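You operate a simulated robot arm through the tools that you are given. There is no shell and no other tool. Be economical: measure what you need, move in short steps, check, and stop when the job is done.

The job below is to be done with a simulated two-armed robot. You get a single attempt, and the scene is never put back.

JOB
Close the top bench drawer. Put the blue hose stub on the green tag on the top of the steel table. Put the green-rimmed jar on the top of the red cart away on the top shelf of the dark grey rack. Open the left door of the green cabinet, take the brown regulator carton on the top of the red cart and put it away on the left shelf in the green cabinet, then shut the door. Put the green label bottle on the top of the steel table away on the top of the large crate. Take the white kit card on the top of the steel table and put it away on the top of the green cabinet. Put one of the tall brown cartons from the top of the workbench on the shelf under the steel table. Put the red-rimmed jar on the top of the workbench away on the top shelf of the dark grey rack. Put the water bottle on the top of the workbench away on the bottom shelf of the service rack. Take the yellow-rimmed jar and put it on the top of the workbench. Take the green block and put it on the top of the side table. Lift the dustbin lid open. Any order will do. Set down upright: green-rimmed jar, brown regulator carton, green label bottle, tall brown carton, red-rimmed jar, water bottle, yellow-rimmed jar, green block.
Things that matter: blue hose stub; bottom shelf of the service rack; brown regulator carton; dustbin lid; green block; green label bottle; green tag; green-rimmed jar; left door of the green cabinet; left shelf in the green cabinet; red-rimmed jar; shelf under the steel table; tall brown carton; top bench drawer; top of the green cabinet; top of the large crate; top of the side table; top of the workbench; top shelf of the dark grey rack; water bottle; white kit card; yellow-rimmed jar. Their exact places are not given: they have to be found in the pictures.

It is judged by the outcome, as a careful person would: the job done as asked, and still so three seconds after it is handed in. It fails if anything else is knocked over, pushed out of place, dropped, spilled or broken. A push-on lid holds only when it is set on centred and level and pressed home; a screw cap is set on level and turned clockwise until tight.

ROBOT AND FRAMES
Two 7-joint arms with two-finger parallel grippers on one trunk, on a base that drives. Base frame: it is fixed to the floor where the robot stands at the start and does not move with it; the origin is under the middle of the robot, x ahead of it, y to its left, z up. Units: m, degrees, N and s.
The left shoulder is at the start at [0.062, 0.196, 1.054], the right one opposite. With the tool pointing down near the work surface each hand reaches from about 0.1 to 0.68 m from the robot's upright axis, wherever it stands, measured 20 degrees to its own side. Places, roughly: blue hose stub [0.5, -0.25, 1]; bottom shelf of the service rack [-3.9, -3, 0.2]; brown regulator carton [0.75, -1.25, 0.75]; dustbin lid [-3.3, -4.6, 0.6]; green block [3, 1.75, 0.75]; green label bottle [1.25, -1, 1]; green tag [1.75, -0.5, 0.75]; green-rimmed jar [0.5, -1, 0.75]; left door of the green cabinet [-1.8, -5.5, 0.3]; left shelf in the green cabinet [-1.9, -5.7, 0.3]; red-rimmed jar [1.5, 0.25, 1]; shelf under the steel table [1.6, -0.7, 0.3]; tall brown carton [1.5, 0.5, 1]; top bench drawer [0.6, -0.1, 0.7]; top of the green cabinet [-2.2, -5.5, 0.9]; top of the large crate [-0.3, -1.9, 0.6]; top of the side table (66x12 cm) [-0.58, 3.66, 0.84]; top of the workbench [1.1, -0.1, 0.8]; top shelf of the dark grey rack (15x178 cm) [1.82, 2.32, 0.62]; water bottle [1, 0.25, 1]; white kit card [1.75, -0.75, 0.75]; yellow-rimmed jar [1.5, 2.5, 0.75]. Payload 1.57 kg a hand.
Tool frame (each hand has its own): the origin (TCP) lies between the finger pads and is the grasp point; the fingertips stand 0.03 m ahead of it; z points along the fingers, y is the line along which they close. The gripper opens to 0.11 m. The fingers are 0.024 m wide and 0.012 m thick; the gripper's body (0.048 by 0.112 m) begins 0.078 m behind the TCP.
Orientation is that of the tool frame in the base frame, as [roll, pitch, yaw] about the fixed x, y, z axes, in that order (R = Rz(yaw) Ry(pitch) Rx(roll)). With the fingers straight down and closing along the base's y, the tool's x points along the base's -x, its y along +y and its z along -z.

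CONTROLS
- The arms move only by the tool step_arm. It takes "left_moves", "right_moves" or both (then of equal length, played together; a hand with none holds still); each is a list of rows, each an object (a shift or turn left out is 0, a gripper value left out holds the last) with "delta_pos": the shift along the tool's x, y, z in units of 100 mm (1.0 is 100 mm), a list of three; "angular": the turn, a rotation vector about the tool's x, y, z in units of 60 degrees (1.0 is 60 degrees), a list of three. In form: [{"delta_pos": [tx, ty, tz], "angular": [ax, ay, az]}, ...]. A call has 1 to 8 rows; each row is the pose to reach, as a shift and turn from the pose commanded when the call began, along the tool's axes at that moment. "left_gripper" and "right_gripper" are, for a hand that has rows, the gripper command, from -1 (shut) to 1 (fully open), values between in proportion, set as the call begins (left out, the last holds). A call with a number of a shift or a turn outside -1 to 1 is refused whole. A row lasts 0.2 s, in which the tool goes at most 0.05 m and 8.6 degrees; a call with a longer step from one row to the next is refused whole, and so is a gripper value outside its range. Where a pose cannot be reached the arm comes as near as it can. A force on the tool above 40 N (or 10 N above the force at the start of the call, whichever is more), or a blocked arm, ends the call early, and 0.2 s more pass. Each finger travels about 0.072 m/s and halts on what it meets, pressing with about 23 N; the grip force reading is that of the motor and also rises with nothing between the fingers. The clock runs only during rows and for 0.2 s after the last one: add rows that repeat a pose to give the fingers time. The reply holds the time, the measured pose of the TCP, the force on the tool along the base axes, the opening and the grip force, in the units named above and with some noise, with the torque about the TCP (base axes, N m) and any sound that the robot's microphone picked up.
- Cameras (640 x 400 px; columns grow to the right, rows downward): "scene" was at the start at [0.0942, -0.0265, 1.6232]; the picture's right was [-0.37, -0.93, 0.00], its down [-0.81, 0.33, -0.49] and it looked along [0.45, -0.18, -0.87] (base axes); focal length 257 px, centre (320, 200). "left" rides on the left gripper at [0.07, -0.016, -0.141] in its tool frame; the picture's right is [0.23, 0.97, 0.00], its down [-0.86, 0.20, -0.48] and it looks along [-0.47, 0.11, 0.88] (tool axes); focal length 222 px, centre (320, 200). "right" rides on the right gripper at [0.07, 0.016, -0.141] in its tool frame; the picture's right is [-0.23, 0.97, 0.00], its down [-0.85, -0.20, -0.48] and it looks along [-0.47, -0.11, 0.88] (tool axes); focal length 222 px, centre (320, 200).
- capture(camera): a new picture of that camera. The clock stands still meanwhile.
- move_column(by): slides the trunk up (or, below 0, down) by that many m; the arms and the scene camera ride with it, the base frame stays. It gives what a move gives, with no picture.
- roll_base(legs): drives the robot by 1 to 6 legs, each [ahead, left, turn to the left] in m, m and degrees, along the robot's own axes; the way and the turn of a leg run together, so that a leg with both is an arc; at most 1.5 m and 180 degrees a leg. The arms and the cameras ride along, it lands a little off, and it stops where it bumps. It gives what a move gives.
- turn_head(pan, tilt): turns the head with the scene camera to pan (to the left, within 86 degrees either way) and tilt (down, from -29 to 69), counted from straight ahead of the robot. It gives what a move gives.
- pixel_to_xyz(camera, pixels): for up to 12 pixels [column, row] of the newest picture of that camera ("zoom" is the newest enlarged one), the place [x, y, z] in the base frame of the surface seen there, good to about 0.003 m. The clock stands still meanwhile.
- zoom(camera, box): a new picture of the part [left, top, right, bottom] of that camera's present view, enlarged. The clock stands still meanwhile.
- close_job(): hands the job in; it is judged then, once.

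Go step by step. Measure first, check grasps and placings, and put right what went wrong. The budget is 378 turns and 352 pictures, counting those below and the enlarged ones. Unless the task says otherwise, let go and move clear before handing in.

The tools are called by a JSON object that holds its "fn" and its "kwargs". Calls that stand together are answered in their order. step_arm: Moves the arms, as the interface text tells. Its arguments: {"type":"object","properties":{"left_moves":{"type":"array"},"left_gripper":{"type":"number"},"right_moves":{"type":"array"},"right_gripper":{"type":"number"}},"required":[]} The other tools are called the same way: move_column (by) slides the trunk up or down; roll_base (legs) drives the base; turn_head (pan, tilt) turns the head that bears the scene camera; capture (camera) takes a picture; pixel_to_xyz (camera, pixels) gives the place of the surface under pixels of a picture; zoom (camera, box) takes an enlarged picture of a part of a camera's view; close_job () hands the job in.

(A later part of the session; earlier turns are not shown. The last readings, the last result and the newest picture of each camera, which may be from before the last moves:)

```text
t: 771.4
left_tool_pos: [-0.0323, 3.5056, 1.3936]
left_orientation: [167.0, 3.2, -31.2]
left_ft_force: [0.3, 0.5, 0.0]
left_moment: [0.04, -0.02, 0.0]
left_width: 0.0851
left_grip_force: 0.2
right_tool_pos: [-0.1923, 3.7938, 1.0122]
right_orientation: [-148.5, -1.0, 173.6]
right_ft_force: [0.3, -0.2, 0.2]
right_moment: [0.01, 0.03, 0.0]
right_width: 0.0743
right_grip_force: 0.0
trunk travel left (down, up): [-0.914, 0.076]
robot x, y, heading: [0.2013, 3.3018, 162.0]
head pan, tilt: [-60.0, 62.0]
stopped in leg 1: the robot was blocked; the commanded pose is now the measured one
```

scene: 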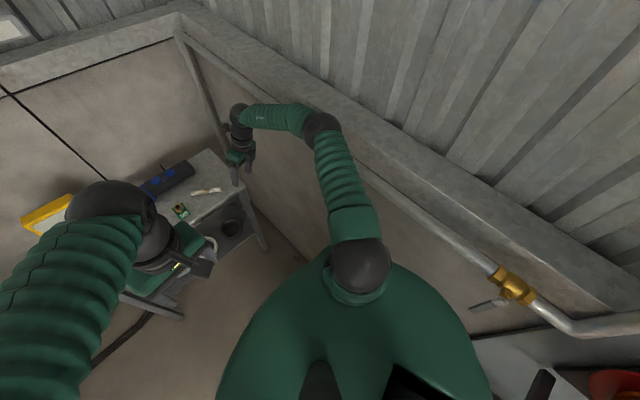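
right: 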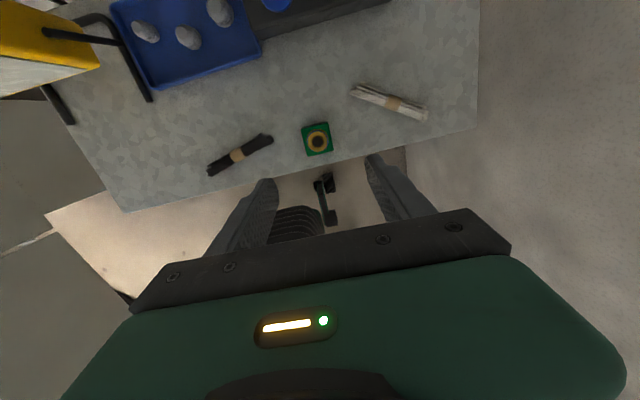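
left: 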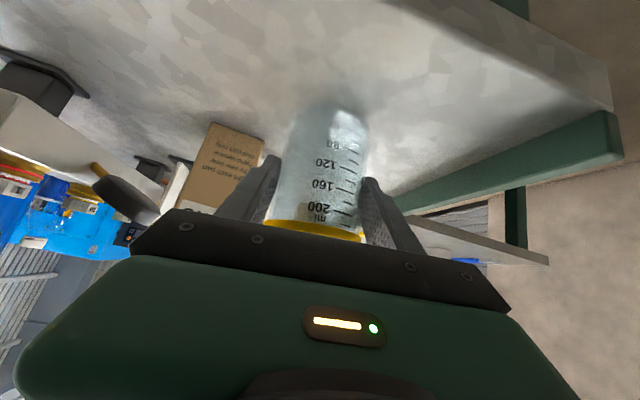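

{"fn": "turn_head", "kwargs": {"pan": 20, "tilt": 55}}

{"fn": "capture", "kwargs": {"camera": "scene"}}

```text
t: 772.9
left_tool_pos: [-0.0328, 3.5049, 1.3903]
left_orientation: [167.0, 3.2, -31.7]
left_ft_force: [0.4, 0.3, 0.3]
left_moment: [0.0, -0.03, -0.02]
left_width: 0.0854
left_grip_force: 0.1
right_tool_pos: [-0.1926, 3.7958, 1.012]
right_orientation: [-148.7, -1.1, 173.3]
right_ft_force: [0.3, -1.2, 1.1]
right_moment: [0.0, 0.0, -0.03]
right_width: 0.0742
right_grip_force: 0.0
trunk travel left (down, up): [-0.914, 0.076]
robot x, y, heading: [0.1999, 3.303, 161.6]
head pan, tilt: [20.0, 55.0]
```

```text
49 pictures are left
```

scene: 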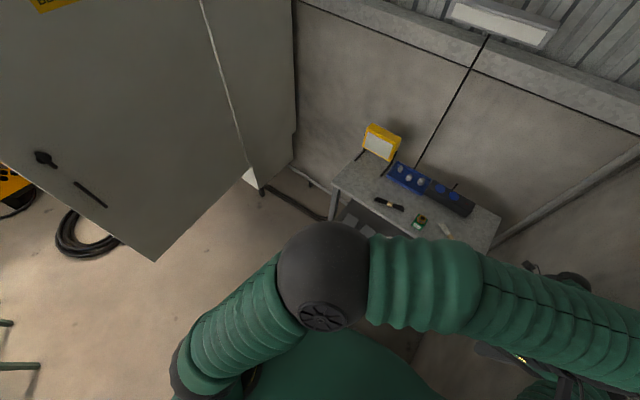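

The left arm has drifted across the chest. Bring the left hand back to its own side, and pull the right hand up/inward.

{"fn": "step_arm", "kwargs": {"left_moves": [{"delta_pos": [-0.1, 0.3, 0.1]}, {"delta_pos": [-0.2, 0.6, 0.1]}, {"delta_pos": [-0.3, 0.9, 0.1]}]}}

{"fn": "step_arm", "kwargs": {"left_moves": [{"delta_pos": [-0.1, 0.3, 0.1]}, {"delta_pos": [-0.2, 0.6, 0.1]}, {"delta_pos": [-0.3, 0.9, 0.1]}]}}

{"fn": "step_arm", "kwargs": {"right_moves": [{"delta_pos": [-0.2, -0.2, -0.2]}, {"delta_pos": [-0.4, -0.4, -0.4]}]}}

```text
t: 773.2
left_tool_pos: [-0.0212, 3.5169, 1.3968]
left_orientation: [163.9, 5.0, -29.3]
left_ft_force: [-0.5, -0.6, -0.4]
left_moment: [-0.01, -0.01, 0.01]
left_width: 0.0854
left_grip_force: 0.0
right_tool_pos: [-0.1698, 3.8077, 1.0142]
right_orientation: [-146.8, -2.4, 174.5]
right_ft_force: [1.0, -0.7, 0.9]
right_moment: [-0.04, 0.01, 0.01]
right_width: 0.0741
right_grip_force: 0.1
trunk travel left (down, up): [-0.914, 0.076]
robot x, y, heading: [0.1992, 3.304, 162.3]
head pan, tilt: [20.0, 55.0]
stopped in row 1 (left hand): the arm was blocked; the commanded pose is now the measured one
```

```text
t: 773.5
left_tool_pos: [-0.0352, 3.519, 1.4288]
left_orientation: [163.9, 8.9, -24.3]
left_ft_force: [-2.5, -1.0, -0.9]
left_moment: [0.18, -0.17, -0.04]
left_width: 0.0853
left_grip_force: 0.1
right_tool_pos: [-0.168, 3.8013, 1.0172]
right_orientation: [-144.8, -4.5, 177.3]
right_ft_force: [-2.2, 2.2, -0.2]
right_moment: [-0.21, -0.14, 0.08]
right_width: 0.0742
right_grip_force: 0.0
trunk travel left (down, up): [-0.914, 0.076]
robot x, y, heading: [0.1807, 3.304, 164.0]
head pan, tilt: [20.0, 55.0]
stopped in row 1 (left hand): the arm was blocked; the commanded pose is now the measured one
```

```text
t: 773.9
left_tool_pos: [-0.0563, 3.5469, 1.4712]
left_orientation: [166.3, 12.9, -20.0]
left_ft_force: [1.9, 0.3, -0.9]
left_moment: [-0.02, 0.15, -0.03]
left_width: 0.0853
left_grip_force: 0.1
right_tool_pos: [-0.1638, 3.7932, 1.0053]
right_orientation: [-141.1, -4.1, -178.9]
right_ft_force: [-17.6, -23.2, -10.9]
right_moment: [1.34, -1.5, 1.33]
right_width: 0.0745
right_grip_force: 0.0
trunk travel left (down, up): [-0.914, 0.076]
robot x, y, heading: [0.1783, 3.3055, 164.5]
head pan, tilt: [20.0, 55.0]
stopped in row 1 (left hand): the arm was blocked; the commanded pose is now the measured one
```

The arms are interlocked near the chest. Move the left hand forward (away from the chest) and up, in small single-arm steps.

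{"fn": "step_arm", "kwargs": {"left_moves": [{"delta_pos": [-0.2, 0, -0.05]}, {"delta_pos": [-0.4, 0, -0.1]}, {"delta_pos": [-0.6, 0, -0.1]}]}}

{"fn": "turn_head", "kwargs": {"pan": -15, "tilt": 60}}

{"fn": "capture", "kwargs": {"camera": "scene"}}

```text
t: 774.2
left_tool_pos: [-0.0871, 3.5497, 1.5235]
left_orientation: [171.5, 16.3, -15.1]
left_ft_force: [0.1, -1.0, -0.1]
left_moment: [0.01, -0.03, -0.01]
left_width: 0.0853
left_grip_force: 0.0
right_tool_pos: [-0.164, 3.7921, 1.0019]
right_orientation: [-140.6, -4.2, -178.5]
right_ft_force: [-0.4, 0.2, -0.4]
right_moment: [0.02, 0.04, -0.01]
right_width: 0.0741
right_grip_force: 0.1
trunk travel left (down, up): [-0.914, 0.076]
robot x, y, heading: [0.1747, 3.3009, 164.9]
head pan, tilt: [20.0, 55.0]
stopped in row 1 (left hand): the arm was blocked; the commanded pose is now the measured one
```

```text
t: 775.2
left_tool_pos: [-0.08, 3.5545, 1.525]
left_orientation: [171.7, 16.1, -16.0]
left_ft_force: [-1.1, 0.2, 0.1]
left_moment: [0.0, 0.02, 0.0]
left_width: 0.0853
left_grip_force: 0.0
right_tool_pos: [-0.1648, 3.7916, 1.0023]
right_orientation: [-140.6, -4.0, -178.4]
right_ft_force: [-0.7, 0.1, -0.6]
right_moment: [0.05, 0.01, -0.03]
right_width: 0.0743
right_grip_force: 0.0
trunk travel left (down, up): [-0.914, 0.076]
robot x, y, heading: [0.1764, 3.3064, 164.6]
head pan, tilt: [-15.0, 60.0]
```

```text
48 pictures are left
```

scene: 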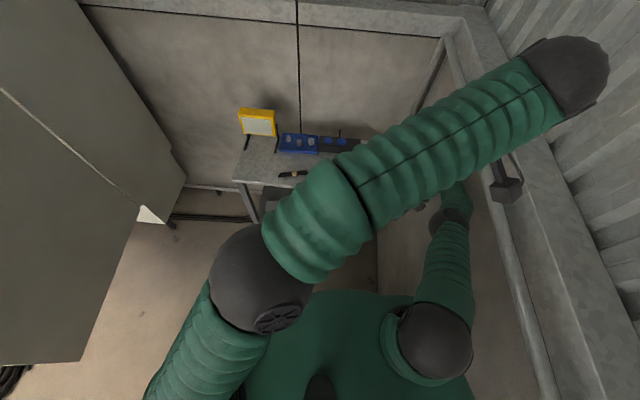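

{"fn": "step_arm", "kwargs": {"left_moves": [{"delta_pos": [0, 0.3, 0]}, {"delta_pos": [0, 0.6, 0]}, {"delta_pos": [0, 0.9, 0]}]}}

{"fn": "step_arm", "kwargs": {"left_moves": [{"delta_pos": [0, 0.3, 0]}, {"delta_pos": [0, 0.6, 0]}, {"delta_pos": [0, 0.9, 0]}]}}

{"fn": "step_arm", "kwargs": {"left_moves": [{"delta_pos": [0, 0.3, 0]}, {"delta_pos": [0, 0.6, 0]}, {"delta_pos": [0, 0.9, 0]}]}}

```text
t: 775.5
left_tool_pos: [-0.0931, 3.5476, 1.5498]
left_orientation: [173.5, 17.9, -12.5]
left_ft_force: [-0.7, -0.4, -0.1]
left_moment: [-0.04, 0.01, -0.03]
left_width: 0.085
left_grip_force: 0.1
right_tool_pos: [-0.1612, 3.789, 1.0042]
right_orientation: [-139.9, -4.7, -176.9]
right_ft_force: [1.0, 0.4, 0.1]
right_moment: [-0.01, 0.02, -0.01]
right_width: 0.0741
right_grip_force: 0.1
trunk travel left (down, up): [-0.914, 0.076]
robot x, y, heading: [0.1748, 3.3028, 165.1]
head pan, tilt: [-15.0, 60.0]
stopped in row 1 (left hand): the arm was blocked; the commanded pose is now the measured one
```

```text
t: 775.9
left_tool_pos: [-0.1042, 3.5389, 1.5703]
left_orientation: [175.1, 19.2, -9.4]
left_ft_force: [-0.1, 0.0, -0.2]
left_moment: [0.0, 0.01, -0.01]
left_width: 0.0853
left_grip_force: 0.1
right_tool_pos: [-0.1596, 3.7865, 1.004]
right_orientation: [-139.0, -5.2, -175.5]
right_ft_force: [-0.1, 0.7, 0.2]
right_moment: [0.02, 0.02, -0.01]
right_width: 0.0744
right_grip_force: 0.0
trunk travel left (down, up): [-0.914, 0.076]
robot x, y, heading: [0.1784, 3.3002, 165.3]
head pan, tilt: [-15.0, 60.0]
stopped in row 1 (left hand): the arm was blocked; the commanded pose is now the measured one
```

```text
t: 776.2
left_tool_pos: [-0.1155, 3.5317, 1.5894]
left_orientation: [176.9, 20.5, -6.3]
left_ft_force: [0.2, 0.1, 0.4]
left_moment: [0.01, 0.01, 0.0]
left_width: 0.0851
left_grip_force: 0.0
right_tool_pos: [-0.1576, 3.7855, 1.0042]
right_orientation: [-138.3, -5.9, -174.2]
right_ft_force: [-0.4, 0.9, 0.4]
right_moment: [0.02, -0.01, 0.01]
right_width: 0.0744
right_grip_force: 0.0
trunk travel left (down, up): [-0.914, 0.076]
robot x, y, heading: [0.1717, 3.2989, 165.5]
head pan, tilt: [-15.0, 60.0]
stopped in row 1 (left hand): the arm was blocked; the commanded pose is now the measured one
```

{"fn": "step_arm", "kwargs": {"left_moves": [{"delta_pos": [-0.2, 0.1, -0.3]}, {"delta_pos": [-0.4, 0.2, -0.6]}]}}

{"fn": "step_arm", "kwargs": {"left_moves": [{"delta_pos": [-0.2, 0.1, 0.3]}, {"delta_pos": [-0.4, 0.2, 0.6]}]}}

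{"fn": "roll_base", "kwargs": {"legs": [[0, 0.2, 0]]}}

```text
t: 776.5
left_tool_pos: [-0.1398, 3.5035, 1.6536]
left_orientation: [-175.5, 23.2, 1.2]
left_ft_force: [-0.4, 0.8, -0.4]
left_moment: [-0.01, 0.01, 0.0]
left_width: 0.0852
left_grip_force: 0.0
left hand out of reach, approached as far as the arm can: row 1
right_tool_pos: [-0.1536, 3.7829, 1.0066]
right_orientation: [-137.6, -6.4, -172.7]
right_ft_force: [-0.3, 0.4, -0.2]
right_moment: [0.02, 0.0, -0.02]
right_width: 0.0742
right_grip_force: 0.1
trunk travel left (down, up): [-0.914, 0.076]
robot x, y, heading: [0.1724, 3.3001, 166.0]
head pan, tilt: [-15.0, 60.0]
stopped in row 1 (left hand): the arm was blocked; the commanded pose is now the measured one
```

```text
t: 776.9
left_tool_pos: [-0.1415, 3.5027, 1.6585]
left_orientation: [-174.5, 23.9, 2.7]
left_ft_force: [0.3, 0.0, 0.2]
left_moment: [0.04, 0.0, -0.01]
left_width: 0.0853
left_grip_force: 0.1
right_tool_pos: [-0.1523, 3.7803, 1.0059]
right_orientation: [-136.9, -7.1, -171.2]
right_ft_force: [-0.1, 0.1, 0.2]
right_moment: [0.0, -0.01, -0.01]
right_width: 0.0745
right_grip_force: 0.0
trunk travel left (down, up): [-0.914, 0.076]
robot x, y, heading: [0.1703, 3.2981, 166.2]
head pan, tilt: [-15.0, 60.0]
stopped in row 1 (left hand): the arm was blocked; the commanded pose is now the measured one
```

```text
t: 778.5
left_tool_pos: [-0.1448, 3.4249, 1.6129]
left_orientation: [177.1, 22.8, -5.1]
left_ft_force: [2.2, 3.7, -3.0]
left_moment: [-0.37, 0.32, 0.15]
left_width: 0.0854
left_grip_force: 0.0
right_tool_pos: [-0.186, 3.6529, 0.9733]
right_orientation: [-134.3, -8.0, -173.4]
right_ft_force: [0.1, 1.0, -1.1]
right_moment: [-0.15, 0.03, -0.01]
right_width: 0.0744
right_grip_force: 0.0
trunk travel left (down, up): [-0.914, 0.076]
robot x, y, heading: [0.12, 3.1088, 165.9]
head pan, tilt: [-15.0, 60.0]
```

The base moved freely this time. Continue away from the wall.

{"fn": "roll_base", "kwargs": {"legs": [[0, 0.35, 0], [-0.3, 0.2, 0]]}}

{"fn": "turn_head", "kwargs": {"pan": 0, "tilt": 60}}

{"fn": "capture", "kwargs": {"camera": "scene"}}

```text
t: 782.6
left_tool_pos: [-0.0018, 2.7909, 1.6145]
left_orientation: [178.2, 22.5, -4.6]
left_ft_force: [1.0, 0.3, -0.8]
left_moment: [-0.1, 0.07, 0.02]
left_width: 0.0852
left_grip_force: 0.0
right_tool_pos: [-0.0404, 3.0317, 0.9801]
right_orientation: [-135.5, -7.4, -173.2]
right_ft_force: [0.5, 1.2, 0.5]
right_moment: [-0.03, -0.02, 0.03]
right_width: 0.0743
right_grip_force: 0.1
trunk travel left (down, up): [-0.914, 0.076]
robot x, y, heading: [0.2801, 2.5059, 165.7]
head pan, tilt: [-15.0, 60.0]
```

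```text
t: 783.4
left_tool_pos: [0.0009, 2.782, 1.6164]
left_orientation: [178.5, 22.4, -4.7]
left_ft_force: [0.1, 0.9, -0.5]
left_moment: [-0.06, 0.05, 0.04]
left_width: 0.0851
left_grip_force: 0.1
right_tool_pos: [-0.0404, 3.028, 0.9839]
right_orientation: [-135.9, -7.3, -173.2]
right_ft_force: [-0.3, 0.6, 0.1]
right_moment: [-0.05, 0.0, 0.0]
right_width: 0.0745
right_grip_force: 0.2
trunk travel left (down, up): [-0.914, 0.076]
robot x, y, heading: [0.2752, 2.5047, 166.0]
head pan, tilt: [0.0, 60.0]
```

```text
47 pictures are left
```

scene: 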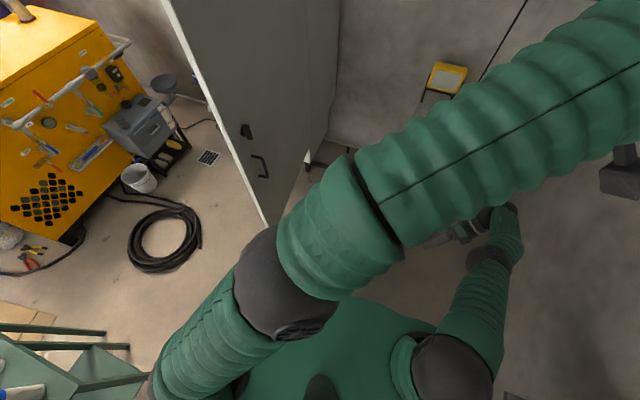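

Now in open floor. Untangle the left arm: move it left in steps.

{"fn": "step_arm", "kwargs": {"left_moves": [{"delta_pos": [0, 0.3, 0]}, {"delta_pos": [0, 0.6, 0]}, {"delta_pos": [0, 0.95, 0]}]}}

{"fn": "step_arm", "kwargs": {"left_moves": [{"delta_pos": [0, 0.3, 0.1]}, {"delta_pos": [0, 0.6, 0.2]}, {"delta_pos": [0, 0.95, 0.3]}]}}

{"fn": "step_arm", "kwargs": {"left_moves": [{"delta_pos": [0, 0.3, 0.2]}, {"delta_pos": [0, 0.6, 0.4]}, {"delta_pos": [0, 0.9, 0.6]}]}}

```text
t: 784.2
left_tool_pos: [-0.0055, 2.6769, 1.6182]
left_orientation: [179.0, 22.5, -4.5]
left_ft_force: [0.2, 1.0, 0.6]
left_moment: [0.02, 0.04, 0.02]
left_width: 0.0853
left_grip_force: 0.1
right_tool_pos: [-0.0404, 3.0206, 0.9863]
right_orientation: [-136.1, -7.3, -173.1]
right_ft_force: [0.4, 0.4, 0.3]
right_moment: [0.02, 0.01, -0.01]
right_width: 0.0742
right_grip_force: 0.1
trunk travel left (down, up): [-0.914, 0.076]
robot x, y, heading: [0.278, 2.5063, 165.8]
head pan, tilt: [0.0, 60.0]
```

```text
t: 785.0
left_tool_pos: [-0.0251, 2.5776, 1.5936]
left_orientation: [179.1, 22.6, -4.4]
left_ft_force: [-1.0, 0.3, 0.3]
left_moment: [0.01, -0.01, 0.01]
left_width: 0.085
left_grip_force: 0.1
right_tool_pos: [-0.0415, 3.0189, 0.9884]
right_orientation: [-136.3, -7.2, -173.1]
right_ft_force: [-0.2, -0.7, 0.8]
right_moment: [0.04, 0.01, -0.01]
right_width: 0.0743
right_grip_force: 0.1
trunk travel left (down, up): [-0.914, 0.076]
robot x, y, heading: [0.2783, 2.5103, 165.8]
head pan, tilt: [0.0, 60.0]
```

```text
t: 785.8
left_tool_pos: [-0.0587, 2.5364, 1.5478]
left_orientation: [178.9, 22.3, -4.4]
left_ft_force: [0.6, -0.4, -0.4]
left_moment: [0.04, 0.03, 0.01]
left_width: 0.0854
left_grip_force: 0.1
left hand out of reach, approached as far as the arm can: row 2, 3
right_tool_pos: [-0.0426, 3.0191, 0.9866]
right_orientation: [-136.1, -7.3, -173.1]
right_ft_force: [0.2, -0.2, -0.3]
right_moment: [-0.02, 0.02, -0.02]
right_width: 0.0741
right_grip_force: 0.1
trunk travel left (down, up): [-0.914, 0.076]
robot x, y, heading: [0.2758, 2.511, 165.9]
head pan, tilt: [0.0, 60.0]
```

{"fn": "step_arm", "kwargs": {"left_moves": [{"delta_pos": [-0.2, 0.2, 0.2], "angular": [0, 0.12, 0.05]}, {"delta_pos": [-0.4, 0.4, 0.4], "angular": [0, 0.24, 0.1]}, {"delta_pos": [-0.6, 0.6, 0.6], "angular": [0, 0.37, 0.16]}, {"delta_pos": [-0.7, 0.8, 0.9], "angular": [0, 0.37, 0.16]}]}}

{"fn": "step_arm", "kwargs": {"right_moves": [{"angular": [-0.13, 0, 0.02]}, {"angular": [-0.26, 0, 0.04]}, {"angular": [-0.39, 0, 0.06]}, {"angular": [-0.52, 0.05, 0.1]}, {"angular": [-0.65, 0.1, 0.14]}, {"angular": [-0.72, 0.1, 0.18]}]}}

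{"fn": "capture", "kwargs": {"camera": "scene"}}

```text
t: 786.8
left_tool_pos: [-0.162, 2.4656, 1.4935]
left_orientation: [177.2, -0.2, -13.4]
left_ft_force: [0.2, -0.4, -1.4]
left_moment: [0.02, 0.01, 0.01]
left_width: 0.0853
left_grip_force: 0.1
right_tool_pos: [-0.042, 3.0208, 0.9854]
right_orientation: [-136.2, -7.1, -173.1]
right_ft_force: [0.2, -0.3, -0.1]
right_moment: [0.02, 0.03, 0.02]
right_width: 0.0742
right_grip_force: 0.1
trunk travel left (down, up): [-0.914, 0.076]
robot x, y, heading: [0.277, 2.5098, 165.9]
head pan, tilt: [0.0, 60.0]
```

```text
refused: row 4 steps farther than a row can; nothing moved
```

```text
46 pictures are left
```

scene: 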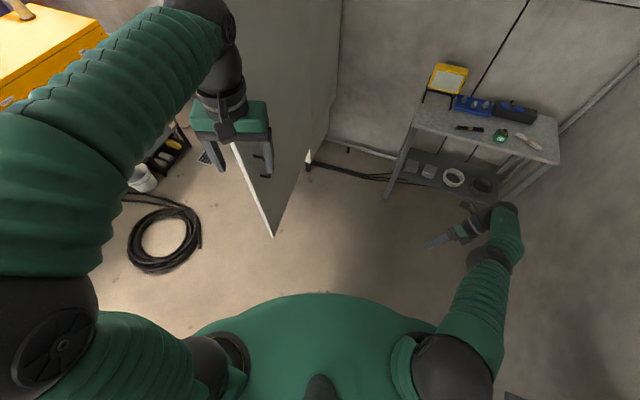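

Left arm is back to a clean posture; the block stands fine. Straighten the right hand too.

{"fn": "step_arm", "kwargs": {"right_moves": [{"angular": [-0.13, 0, 0.02]}, {"angular": [-0.26, 0, 0.04]}, {"angular": [-0.39, 0, 0.06]}, {"angular": [-0.52, 0, 0.08]}, {"angular": [-0.65, 0, 0.1]}, {"angular": [-0.72, 0, 0.12]}]}}

{"fn": "roll_base", "kwargs": {"legs": [[-0.3, 0, 0]]}}

{"fn": "turn_head", "kwargs": {"pan": 60, "tilt": 50}}

{"fn": "capture", "kwargs": {"camera": "scene"}}

```text
t: 788.2
left_tool_pos: [-0.1617, 2.4697, 1.4937]
left_orientation: [177.0, -0.2, -13.4]
left_ft_force: [0.1, 0.0, -0.4]
left_moment: [0.01, 0.0, 0.04]
left_width: 0.0853
left_grip_force: 0.1
right_tool_pos: [-0.0397, 3.0242, 0.9847]
right_orientation: [-178.6, -4.6, -179.7]
right_ft_force: [1.1, -0.9, 0.0]
right_moment: [0.0, -0.01, 0.02]
right_width: 0.0744
right_grip_force: 0.1
trunk travel left (down, up): [-0.914, 0.076]
robot x, y, heading: [0.2765, 2.5091, 165.7]
head pan, tilt: [0.0, 60.0]
```

```text
t: 790.2
left_tool_pos: [0.1249, 2.397, 1.4926]
left_orientation: [177.0, -0.3, -13.6]
left_ft_force: [-0.3, 0.5, 0.5]
left_moment: [-0.01, -0.02, -0.01]
left_width: 0.0853
left_grip_force: 0.0
right_tool_pos: [0.2495, 2.9517, 0.9838]
right_orientation: [-178.4, -4.3, -179.8]
right_ft_force: [-0.7, 0.5, 0.0]
right_moment: [0.02, 0.01, 0.01]
right_width: 0.0743
right_grip_force: 0.1
trunk travel left (down, up): [-0.914, 0.076]
robot x, y, heading: [0.5695, 2.4332, 165.5]
head pan, tilt: [0.0, 60.0]
```

```text
t: 791.5
left_tool_pos: [0.131, 2.3952, 1.4946]
left_orientation: [177.1, -0.1, -13.6]
left_ft_force: [-0.3, -0.4, 0.6]
left_moment: [-0.03, 0.0, 0.01]
left_width: 0.0853
left_grip_force: 0.0
right_tool_pos: [0.2507, 2.9495, 0.9865]
right_orientation: [-178.6, -4.5, -179.8]
right_ft_force: [-0.5, 0.1, -0.1]
right_moment: [0.04, -0.01, 0.01]
right_width: 0.0743
right_grip_force: 0.1
trunk travel left (down, up): [-0.914, 0.076]
robot x, y, heading: [0.5655, 2.4355, 165.6]
head pan, tilt: [60.0, 50.0]
```

```text
45 pictures are left
```

scene: 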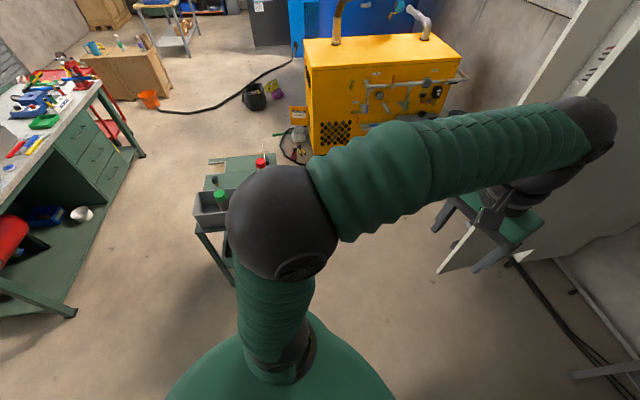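

{"fn": "pixel_to_xyz", "kwargs": {"camera": "scene", "pixels": [[197, 215], [232, 285], [225, 210], [270, 155], [75, 315], [140, 155], [250, 160]]}}

```text
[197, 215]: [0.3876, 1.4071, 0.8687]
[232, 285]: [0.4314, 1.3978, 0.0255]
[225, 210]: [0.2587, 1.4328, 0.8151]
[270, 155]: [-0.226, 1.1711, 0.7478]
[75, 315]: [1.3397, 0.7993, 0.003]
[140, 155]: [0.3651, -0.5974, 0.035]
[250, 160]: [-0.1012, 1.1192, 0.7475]
```

Path is clear with n first. Strafe away from the board, turn to face the bench, then go to the bench front.

{"fn": "roll_base", "kwargs": {"legs": [[0, 0.25, 0], [0, 0, 80], [0, 0, 77.5]]}}

```text
t: 800.1
left_tool_pos: [0.9279, 2.0638, 1.4948]
left_orientation: [177.0, 0.0, 144.3]
left_ft_force: [0.7, 0.1, 0.5]
left_moment: [0.03, 0.0, 0.04]
left_width: 0.0852
left_grip_force: 0.0
right_tool_pos: [0.6045, 1.595, 0.9845]
right_orientation: [-178.6, -4.6, -22.0]
right_ft_force: [-0.2, 0.6, -0.5]
right_moment: [0.03, -0.01, 0.0]
right_width: 0.0745
right_grip_force: 0.0
trunk travel left (down, up): [-0.914, 0.076]
robot x, y, heading: [0.506, 2.1898, -36.2]
head pan, tilt: [60.0, 50.0]
```

{"fn": "roll_base", "kwargs": {"legs": [[0.84, 0, 0], [0, -0.65, 0], [0, -0.6, 0]]}}

{"fn": "turn_head", "kwargs": {"pan": 20, "tilt": 50}}

{"fn": "capture", "kwargs": {"camera": "scene"}}

```text
t: 810.8
left_tool_pos: [0.8753, 0.5657, 1.4935]
left_orientation: [177.4, 0.0, 144.9]
left_ft_force: [-1.8, -0.3, 0.4]
left_moment: [0.02, 0.0, 0.0]
left_width: 0.0852
left_grip_force: 0.0
right_tool_pos: [0.5579, 0.0924, 0.9886]
right_orientation: [-178.9, -4.6, -21.3]
right_ft_force: [-0.1, 0.4, -0.7]
right_moment: [-0.01, 0.0, 0.01]
right_width: 0.0743
right_grip_force: 0.0
trunk travel left (down, up): [-0.914, 0.076]
robot x, y, heading: [0.4537, 0.6826, -35.7]
head pan, tilt: [60.0, 50.0]
```

```text
t: 811.9
left_tool_pos: [0.8713, 0.5614, 1.4951]
left_orientation: [177.2, 0.0, 144.8]
left_ft_force: [-0.1, 0.4, -0.7]
left_moment: [0.02, -0.01, 0.01]
left_width: 0.0851
left_grip_force: 0.1
right_tool_pos: [0.5537, 0.0891, 0.9877]
right_orientation: [-178.5, -4.7, -21.3]
right_ft_force: [0.3, -0.1, 0.0]
right_moment: [0.0, 0.04, 0.01]
right_width: 0.0743
right_grip_force: 0.0
trunk travel left (down, up): [-0.914, 0.076]
robot x, y, heading: [0.4482, 0.6848, -35.7]
head pan, tilt: [20.0, 50.0]
```

```text
44 pictures are left
```

scene: 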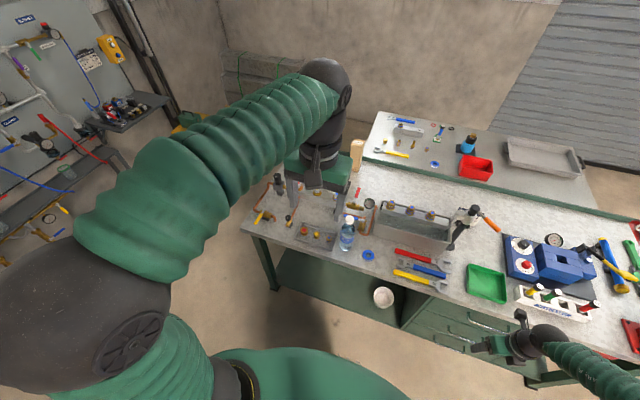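

{"fn": "zoom", "kwargs": {"camera": "scene", "box": [280, 185, 440, 290]}}

{"fn": "pixel_to_xyz", "kwargs": {"camera": "zoom", "pixels": [[275, 130], [275, 145], [270, 200], [250, 190], [290, 195], [270, 240], [355, 275], [185, 235], [330, 120], [365, 110], [220, 260], [300, 290]]}}

```text
3.81 times, centred on (360, 238) of scene
```

zoom: 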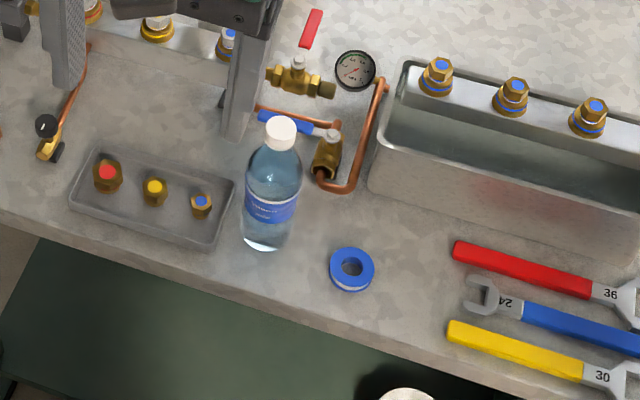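

```text
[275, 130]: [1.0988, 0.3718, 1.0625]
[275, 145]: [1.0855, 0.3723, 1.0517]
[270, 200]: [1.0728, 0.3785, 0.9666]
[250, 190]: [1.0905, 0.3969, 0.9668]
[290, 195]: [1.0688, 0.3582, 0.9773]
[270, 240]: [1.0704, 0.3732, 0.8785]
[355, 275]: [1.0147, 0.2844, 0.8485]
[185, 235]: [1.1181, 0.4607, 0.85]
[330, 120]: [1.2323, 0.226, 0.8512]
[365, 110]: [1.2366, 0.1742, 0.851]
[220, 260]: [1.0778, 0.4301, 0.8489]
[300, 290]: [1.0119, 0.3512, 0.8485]
```

Bottle axis [1.096,0.371], grip at z≈0.979. Pull the right hand back, and position the base.

{"fn": "step_arm", "kwargs": {"right_moves": [{"delta_pos": [-0.3, 0, -0.1]}, {"delta_pos": [-0.6, 0, -0.2]}, {"delta_pos": [-0.9, 0, -0.3]}]}}

{"fn": "roll_base", "kwargs": {"legs": [[0.1, -0.076, 0]]}}

{"fn": "move_column", "kwargs": {"by": -0.28}}

{"fn": "step_arm", "kwargs": {"left_moves": [{"delta_pos": [0, 0, 0.05], "angular": [0, -0.13, 0]}, {"delta_pos": [0, 0, 0.1], "angular": [0, -0.26, 0]}, {"delta_pos": [0, 0, 0.15], "angular": [0, -0.39, 0]}, {"delta_pos": [0, 0, 0.2], "angular": [0, -0.52, 0]}, {"delta_pos": [0, 0, 0.25], "angular": [0, -0.65, 0]}, {"delta_pos": [0, 0, 0.3], "angular": [0, -0.75, 0]}]}}

```text
t: 812.7
left_tool_pos: [0.871, 0.5643, 1.4966]
left_orientation: [177.1, 0.1, 145.0]
left_ft_force: [0.7, 0.4, -0.3]
left_moment: [-0.01, -0.01, 0.02]
left_width: 0.0853
left_grip_force: 0.1
right_tool_pos: [0.4692, 0.1231, 1.0103]
right_orientation: [-178.7, -4.8, -21.1]
right_ft_force: [-0.2, 1.0, 0.0]
right_moment: [-0.01, 0.01, 0.01]
right_width: 0.0744
right_grip_force: 0.0
trunk travel left (down, up): [-0.914, 0.076]
robot x, y, heading: [0.4534, 0.6827, -35.9]
head pan, tilt: [20.0, 50.0]
```

```text
t: 813.9
left_tool_pos: [0.9164, 0.4696, 1.4954]
left_orientation: [178.0, 0.4, 145.2]
left_ft_force: [-0.3, 0.5, 0.3]
left_moment: [-0.08, -0.01, 0.04]
left_width: 0.0852
left_grip_force: 0.1
right_tool_pos: [0.5129, 0.0215, 1.0195]
right_orientation: [-179.6, -4.8, -20.9]
right_ft_force: [1.4, 0.4, -0.6]
right_moment: [-0.05, 0.06, -0.02]
right_width: 0.0741
right_grip_force: 0.1
trunk travel left (down, up): [-0.914, 0.076]
robot x, y, heading: [0.4891, 0.564, -35.8]
head pan, tilt: [20.0, 50.0]
```

```text
t: 816.8
left_tool_pos: [0.9107, 0.4473, 1.2161]
left_orientation: [177.1, -0.1, 145.3]
left_ft_force: [-0.6, 0.2, -0.8]
left_moment: [0.04, -0.01, 0.03]
left_width: 0.0853
left_grip_force: 0.0
right_tool_pos: [0.5094, 0.0061, 0.7305]
right_orientation: [-178.7, -4.6, -21.2]
right_ft_force: [-0.5, -0.3, 0.7]
right_moment: [0.01, -0.02, -0.03]
right_width: 0.0743
right_grip_force: 0.1
trunk travel left (down, up): [-0.634, 0.356]
robot x, y, heading: [0.4875, 0.5701, -35.6]
head pan, tilt: [20.0, 50.0]
```

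```text
t: 818.2
left_tool_pos: [0.9438, 0.4137, 1.1775]
left_orientation: [176.2, 42.3, 142.6]
left_ft_force: [0.0, 1.0, 0.4]
left_moment: [0.01, -0.03, 0.05]
left_width: 0.0852
left_grip_force: 0.0
left hand out of reach, approached as far as the arm can: row 4, 5, 6
right_tool_pos: [0.5079, 0.0071, 0.7315]
right_orientation: [-178.8, -4.7, -21.1]
right_ft_force: [-0.3, 0.5, 0.3]
right_moment: [-0.01, -0.03, -0.01]
right_width: 0.0741
right_grip_force: 0.1
trunk travel left (down, up): [-0.634, 0.356]
robot x, y, heading: [0.4868, 0.5652, -35.7]
head pan, tilt: [20.0, 50.0]
```

Move to the pre-approach point.

{"fn": "step_arm", "kwargs": {"left_moves": [{"delta_pos": [0.08, 0.19, 0.32]}, {"delta_pos": [0.16, 0.38, 0.64]}, {"delta_pos": [0.24, 0.57, 0.94]}]}}

{"fn": "capture", "kwargs": {"camera": "left"}}

```text
t: 819.0
left_tool_pos: [1.0203, 0.4337, 1.0941]
left_orientation: [176.2, 45.0, 142.4]
left_ft_force: [-0.1, -0.5, -0.2]
left_moment: [-0.01, 0.0, 0.02]
left_width: 0.0853
left_grip_force: 0.1
right_tool_pos: [0.5088, 0.0058, 0.7296]
right_orientation: [-178.7, -4.6, -21.0]
right_ft_force: [0.1, -0.6, 0.1]
right_moment: [0.01, 0.0, -0.03]
right_width: 0.0741
right_grip_force: 0.0
trunk travel left (down, up): [-0.634, 0.356]
robot x, y, heading: [0.4894, 0.5673, -36.0]
head pan, tilt: [20.0, 50.0]
```

```text
42 pictures are left
```

left: 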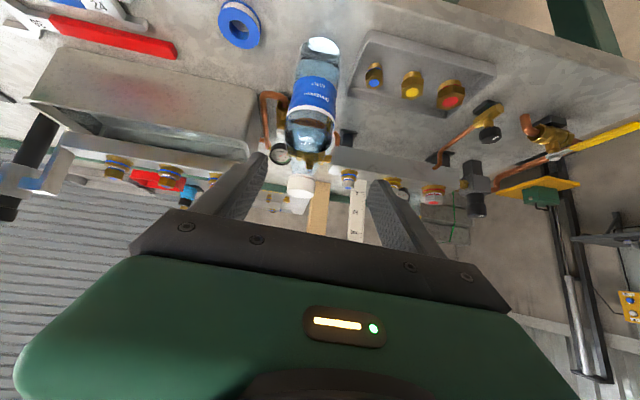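

Aligned. Advance half by arm, the rest by base and trunk (keeps the arm posture safe).

{"fn": "step_arm", "kwargs": {"left_moves": [{"delta_pos": [0.02, -0.04, 0.25]}, {"delta_pos": [0.04, -0.05, 0.5]}, {"delta_pos": [0.06, -0.05, 0.75]}]}}

{"fn": "roll_base", "kwargs": {"legs": [[0.045, 0, 0]]}}

{"fn": "move_column", "kwargs": {"by": -0.05}}

{"fn": "capture", "kwargs": {"camera": "left"}}

```text
t: 819.8
left_tool_pos: [1.0594, 0.404, 1.0364]
left_orientation: [176.2, 44.9, 142.5]
left_ft_force: [0.0, 0.1, -0.8]
left_moment: [0.0, -0.01, 0.0]
left_width: 0.085
left_grip_force: 0.1
right_tool_pos: [0.5087, 0.0076, 0.7318]
right_orientation: [-178.9, -4.7, -21.1]
right_ft_force: [0.5, 0.0, -0.3]
right_moment: [0.01, 0.0, 0.02]
right_width: 0.0745
right_grip_force: 0.0
trunk travel left (down, up): [-0.634, 0.356]
robot x, y, heading: [0.4872, 0.5663, -35.8]
head pan, tilt: [20.0, 50.0]
```

```text
t: 820.7
left_tool_pos: [1.0916, 0.3805, 1.0397]
left_orientation: [175.9, 45.2, 142.4]
left_ft_force: [-1.1, -0.6, 0.4]
left_moment: [0.01, 0.0, -0.03]
left_width: 0.0853
left_grip_force: 0.0
right_tool_pos: [0.5418, -0.0183, 0.7331]
right_orientation: [-178.9, -4.8, -21.0]
right_ft_force: [0.0, -0.6, 0.2]
right_moment: [0.01, -0.01, -0.05]
right_width: 0.0743
right_grip_force: 0.0
trunk travel left (down, up): [-0.634, 0.356]
robot x, y, heading: [0.523, 0.5387, -36.1]
head pan, tilt: [20.0, 50.0]
```

```text
t: 821.6
left_tool_pos: [1.094, 0.3778, 0.9884]
left_orientation: [176.0, 45.1, 142.5]
left_ft_force: [-0.6, 0.2, 0.5]
left_moment: [0.06, 0.01, -0.03]
left_width: 0.0854
left_grip_force: 0.0
right_tool_pos: [0.5436, -0.02, 0.6808]
right_orientation: [-178.6, -4.8, -21.1]
right_ft_force: [0.0, -0.3, 0.7]
right_moment: [-0.02, 0.05, 0.01]
right_width: 0.0743
right_grip_force: 0.0
trunk travel left (down, up): [-0.584, 0.406]
robot x, y, heading: [0.5264, 0.5367, -35.9]
head pan, tilt: [20.0, 50.0]
```

```text
41 pictures are left
```

left: 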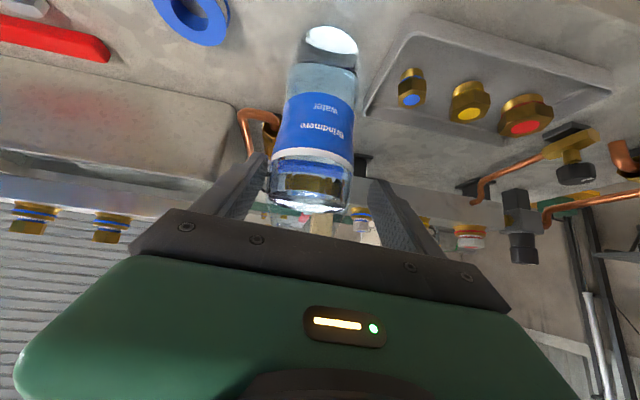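

The bottle is between the fingers. Grip and lift.

{"fn": "step_arm", "kwargs": {"left_moves": [{"delta_pos": [0, 0, 0]}, {"delta_pos": [0, 0, 0]}, {"delta_pos": [0, 0, 0]}], "left_gripper": -1}}

{"fn": "move_column", "kwargs": {"by": 0.2}}

{"fn": "capture", "kwargs": {"camera": "left"}}

```text
t: 822.4
left_tool_pos: [1.0956, 0.3776, 0.9874]
left_orientation: [176.1, 44.9, 142.4]
left_ft_force: [0.6, -2.2, 1.2]
left_moment: [-0.43, 0.03, 0.02]
left_width: 0.063
left_grip_force: 22.7
right_tool_pos: [0.5457, -0.0195, 0.6798]
right_orientation: [-178.7, -4.7, -21.2]
right_ft_force: [-1.2, 0.4, -0.6]
right_moment: [-0.04, -0.01, 0.01]
right_width: 0.0741
right_grip_force: 0.0
trunk travel left (down, up): [-0.584, 0.406]
robot x, y, heading: [0.5278, 0.5424, -35.9]
head pan, tilt: [20.0, 50.0]
```

```text
t: 824.6
left_tool_pos: [1.0953, 0.3774, 1.1864]
left_orientation: [176.0, 44.9, 142.5]
left_ft_force: [1.3, 0.4, -3.3]
left_moment: [0.05, 0.01, 0.01]
left_width: 0.0622
left_grip_force: 23.0
right_tool_pos: [0.5456, -0.0195, 0.8802]
right_orientation: [-178.7, -4.7, -21.1]
right_ft_force: [0.4, 0.3, -0.1]
right_moment: [-0.01, -0.01, -0.03]
right_width: 0.0744
right_grip_force: 0.1
trunk travel left (down, up): [-0.784, 0.206]
robot x, y, heading: [0.5219, 0.5408, -35.9]
head pan, tilt: [20.0, 50.0]
```

```text
40 pictures are left
```

left: 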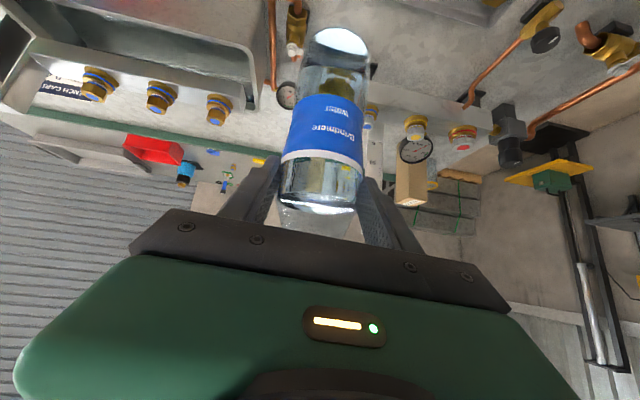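

Bottle held. Raise for travel and take the known safe route: left end → behind the steel table → lane.

{"fn": "move_column", "kwargs": {"by": 0.2}}

{"fn": "roll_base", "kwargs": {"legs": [[-0.1, 0, -1], [0, 0.7, 0], [0, 0.68, 0]]}}

{"fn": "roll_base", "kwargs": {"legs": [[0.8, 0, 0], [0.75, 0, 0], [0, 0, -90]]}}

```text
t: 826.7
left_tool_pos: [1.0953, 0.3773, 1.3866]
left_orientation: [176.0, 44.9, 142.3]
left_ft_force: [0.4, -0.4, -5.0]
left_moment: [0.04, 0.03, 0.01]
left_width: 0.0626
left_grip_force: 23.2
right_tool_pos: [0.5454, -0.0212, 1.0806]
right_orientation: [-178.6, -4.8, -21.1]
right_ft_force: [0.0, 0.8, 0.1]
right_moment: [-0.03, 0.02, -0.04]
right_width: 0.0742
right_grip_force: 0.0
trunk travel left (down, up): [-0.984, 0.006]
robot x, y, heading: [0.5258, 0.5387, -35.8]
head pan, tilt: [20.0, 50.0]
```

```text
t: 834.6
left_tool_pos: [1.8288, 1.5268, 1.3875]
left_orientation: [176.0, 45.0, 141.6]
left_ft_force: [1.0, 0.0, -4.4]
left_moment: [0.03, 0.02, 0.03]
left_width: 0.0622
left_grip_force: 22.8
right_tool_pos: [1.2729, 1.137, 1.0789]
right_orientation: [-178.7, -4.7, -21.9]
right_ft_force: [0.3, 0.7, -0.2]
right_moment: [0.02, 0.03, 0.01]
right_width: 0.0742
right_grip_force: 0.1
trunk travel left (down, up): [-0.984, 0.006]
robot x, y, heading: [1.2627, 1.6989, -36.5]
head pan, tilt: [20.0, 50.0]
```

```text
t: 846.5
left_tool_pos: [2.3519, 0.2011, 1.3868]
left_orientation: [176.2, 44.9, 51.9]
left_ft_force: [-0.3, 0.1, -4.7]
left_moment: [0.04, -0.06, -0.02]
left_width: 0.0623
left_grip_force: 23.0
right_tool_pos: [1.9604, 0.7554, 1.0809]
right_orientation: [-178.9, -4.7, -111.6]
right_ft_force: [-0.4, 0.5, -0.4]
right_moment: [0.02, -0.01, 0.04]
right_width: 0.0742
right_grip_force: 0.1
trunk travel left (down, up): [-0.984, 0.006]
robot x, y, heading: [2.5203, 0.7647, -126.5]
head pan, tilt: [20.0, 50.0]
```

{"fn": "roll_base", "kwargs": {"legs": [[0.2, 0.73, 0], [1.4, 0, 0], [1.4, 0, 0], [0.3, 0, 0]]}}

{"fn": "roll_base", "kwargs": {"legs": [[0.2, -0.38, 0], [1.45, 0, 0], [1.45, 0, 0], [0.25, 0, 0]]}}

{"fn": "turn_head", "kwargs": {"pan": -30, "tilt": 40}}

{"fn": "capture", "kwargs": {"camera": "scene"}}

```text
t: 865.4
left_tool_pos: [1.0267, -2.9053, 1.3905]
left_orientation: [176.1, 45.3, 52.7]
left_ft_force: [-0.5, -0.6, -4.7]
left_moment: [0.06, -0.02, -0.03]
left_width: 0.0622
left_grip_force: 23.2
right_tool_pos: [0.6245, -2.3563, 1.0834]
right_orientation: [-178.8, -5.0, -110.8]
right_ft_force: [0.7, -0.1, -0.1]
right_moment: [0.02, 0.01, 0.01]
right_width: 0.0743
right_grip_force: 0.1
trunk travel left (down, up): [-0.984, 0.006]
robot x, y, heading: [1.1811, -2.3377, -125.4]
head pan, tilt: [20.0, 50.0]
```

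```text
t: 883.1
left_tool_pos: [-1.2578, -5.4056, 1.3901]
left_orientation: [176.0, 45.3, 51.7]
left_ft_force: [0.6, -0.5, -3.8]
left_moment: [0.06, -0.1, 0.01]
left_width: 0.0622
left_grip_force: 23.0
right_tool_pos: [-1.6497, -4.8534, 1.0833]
right_orientation: [-178.9, -5.1, -111.8]
right_ft_force: [0.1, 0.2, -0.5]
right_moment: [-0.02, 0.06, 0.02]
right_width: 0.0744
right_grip_force: 0.0
trunk travel left (down, up): [-0.984, 0.006]
robot x, y, heading: [-1.0946, -4.8471, -126.6]
head pan, tilt: [20.0, 50.0]
```

```text
t: 884.2
left_tool_pos: [-1.2609, -5.4121, 1.388]
left_orientation: [175.9, 44.8, 51.7]
left_ft_force: [0.5, -1.8, -4.5]
left_moment: [0.07, -0.01, -0.02]
left_width: 0.062
left_grip_force: 23.2
right_tool_pos: [-1.6527, -4.8581, 1.082]
right_orientation: [-178.8, -4.7, -111.8]
right_ft_force: [0.8, 0.2, 0.2]
right_moment: [-0.01, 0.0, -0.01]
right_width: 0.0742
right_grip_force: 0.2
trunk travel left (down, up): [-0.984, 0.006]
robot x, y, heading: [-1.0942, -4.8465, -126.4]
head pan, tilt: [-30.0, 40.0]
```

```text
39 pictures are left
```

scene: 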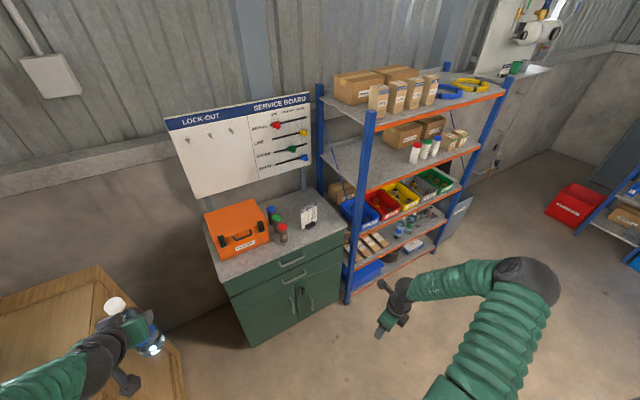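

{"fn": "roll_base", "kwargs": {"legs": [[0.14, 0, 0], [0, -0.8, 0], [0, -0.8, 0], [0, -0.7, 0]]}}

{"fn": "turn_head", "kwargs": {"pan": -60, "tilt": 40}}

{"fn": "capture", "kwargs": {"camera": "scene"}}

```text
t: 896.8
left_tool_pos: [-3.1888, -4.1595, 1.3895]
left_orientation: [176.2, 44.9, 51.7]
left_ft_force: [-0.3, -0.6, -3.8]
left_moment: [0.01, -0.04, 0.01]
left_width: 0.0622
left_grip_force: 22.7
right_tool_pos: [-3.5784, -3.6044, 1.0824]
right_orientation: [-178.8, -4.9, -112.0]
right_ft_force: [-0.1, 0.0, 0.3]
right_moment: [0.02, 0.01, -0.02]
right_width: 0.0744
right_grip_force: 0.0
trunk travel left (down, up): [-0.984, 0.006]
robot x, y, heading: [-3.0209, -3.5944, -126.7]
head pan, tilt: [-30.0, 40.0]
```

```text
t: 897.7
left_tool_pos: [-3.1873, -4.1602, 1.389]
left_orientation: [176.2, 45.0, 51.7]
left_ft_force: [-0.2, -0.1, -3.8]
left_moment: [0.04, -0.05, -0.01]
left_width: 0.0623
left_grip_force: 23.4
right_tool_pos: [-3.5777, -3.6045, 1.0841]
right_orientation: [-178.8, -4.9, -111.9]
right_ft_force: [-0.7, 0.1, 0.0]
right_moment: [0.02, -0.01, 0.05]
right_width: 0.0743
right_grip_force: 0.1
trunk travel left (down, up): [-0.984, 0.006]
robot x, y, heading: [-3.0224, -3.5949, -126.7]
head pan, tilt: [-60.0, 40.0]
```

```text
38 pictures are left
```

scene: 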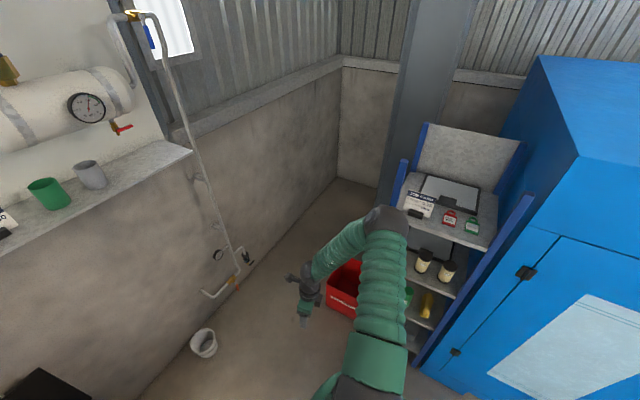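

{"fn": "pixel_to_xyz", "kwargs": {"camera": "scene", "pixels": [[415, 365], [455, 350], [525, 270], [560, 200], [365, 310], [420, 335], [430, 325], [470, 235], [205, 345], [440, 285]]}}

{"fn": "roll_base", "kwargs": {"legs": [[0, 0, -45], [0, 0, -45]]}}

{"fn": "turn_head", "kwargs": {"pan": 0, "tilt": 50}}

{"fn": "capture", "kwargs": {"camera": "scene"}}

```text
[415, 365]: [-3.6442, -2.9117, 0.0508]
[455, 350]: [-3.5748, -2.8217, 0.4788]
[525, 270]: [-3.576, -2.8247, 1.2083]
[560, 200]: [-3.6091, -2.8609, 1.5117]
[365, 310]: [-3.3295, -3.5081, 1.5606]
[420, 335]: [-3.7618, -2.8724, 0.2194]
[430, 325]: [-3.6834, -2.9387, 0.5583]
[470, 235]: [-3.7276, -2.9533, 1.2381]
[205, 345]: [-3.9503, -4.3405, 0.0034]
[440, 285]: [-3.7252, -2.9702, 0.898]
```

```text
t: 902.2
left_tool_pos: [-3.5896, -3.4322, 1.3887]
left_orientation: [176.3, 44.9, -37.7]
left_ft_force: [0.5, -0.3, -4.7]
left_moment: [0.0, -0.03, 0.0]
left_width: 0.062
left_grip_force: 23.1
right_tool_pos: [-3.0358, -3.037, 1.0834]
right_orientation: [-178.8, -4.9, 158.7]
right_ft_force: [-0.1, 0.6, -0.2]
right_moment: [0.03, -0.03, 0.01]
right_width: 0.0741
right_grip_force: 0.0
trunk travel left (down, up): [-0.984, 0.006]
robot x, y, heading: [-3.0223, -3.5903, 144.0]
head pan, tilt: [-60.0, 40.0]
```

```text
t: 903.5
left_tool_pos: [-3.5872, -3.4326, 1.3885]
left_orientation: [176.3, 45.0, -37.6]
left_ft_force: [-0.6, 0.0, -4.3]
left_moment: [-0.04, -0.02, 0.01]
left_width: 0.0622
left_grip_force: 22.9
right_tool_pos: [-3.0343, -3.0368, 1.083]
right_orientation: [-179.0, -4.8, 158.6]
right_ft_force: [-0.2, 0.1, 0.4]
right_moment: [0.0, -0.02, -0.03]
right_width: 0.0744
right_grip_force: 0.0
trunk travel left (down, up): [-0.984, 0.006]
robot x, y, heading: [-3.0216, -3.592, 143.6]
head pan, tilt: [0.0, 50.0]
```

```text
37 pictures are left
```

scene: 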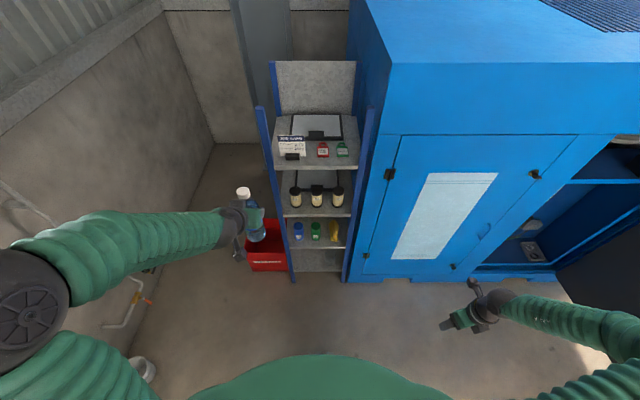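

{"fn": "zoom", "kwargs": {"camera": "scene", "box": [250, 200, 390, 290]}}

{"fn": "pixel_to_xyz", "kwargs": {"camera": "zoom", "pixels": [[200, 330], [300, 330], [420, 325], [300, 275], [250, 255], [400, 260], [195, 225], [440, 220], [310, 225], [180, 365], [435, 365], [300, 310]]}}

```text
4.44 times, centred on (320, 245) of scene
```

zoom: 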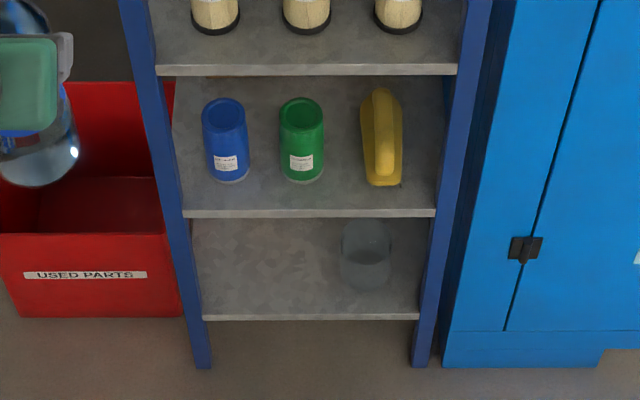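

```text
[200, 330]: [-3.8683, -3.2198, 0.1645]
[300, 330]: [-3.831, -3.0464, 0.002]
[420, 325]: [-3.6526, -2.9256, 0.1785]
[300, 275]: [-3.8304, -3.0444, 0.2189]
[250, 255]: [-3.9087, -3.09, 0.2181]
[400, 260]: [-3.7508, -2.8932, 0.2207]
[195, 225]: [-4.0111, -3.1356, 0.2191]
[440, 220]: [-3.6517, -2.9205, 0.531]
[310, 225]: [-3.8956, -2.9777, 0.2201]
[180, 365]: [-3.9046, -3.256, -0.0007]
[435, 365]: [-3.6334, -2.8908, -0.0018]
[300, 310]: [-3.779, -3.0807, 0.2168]
```

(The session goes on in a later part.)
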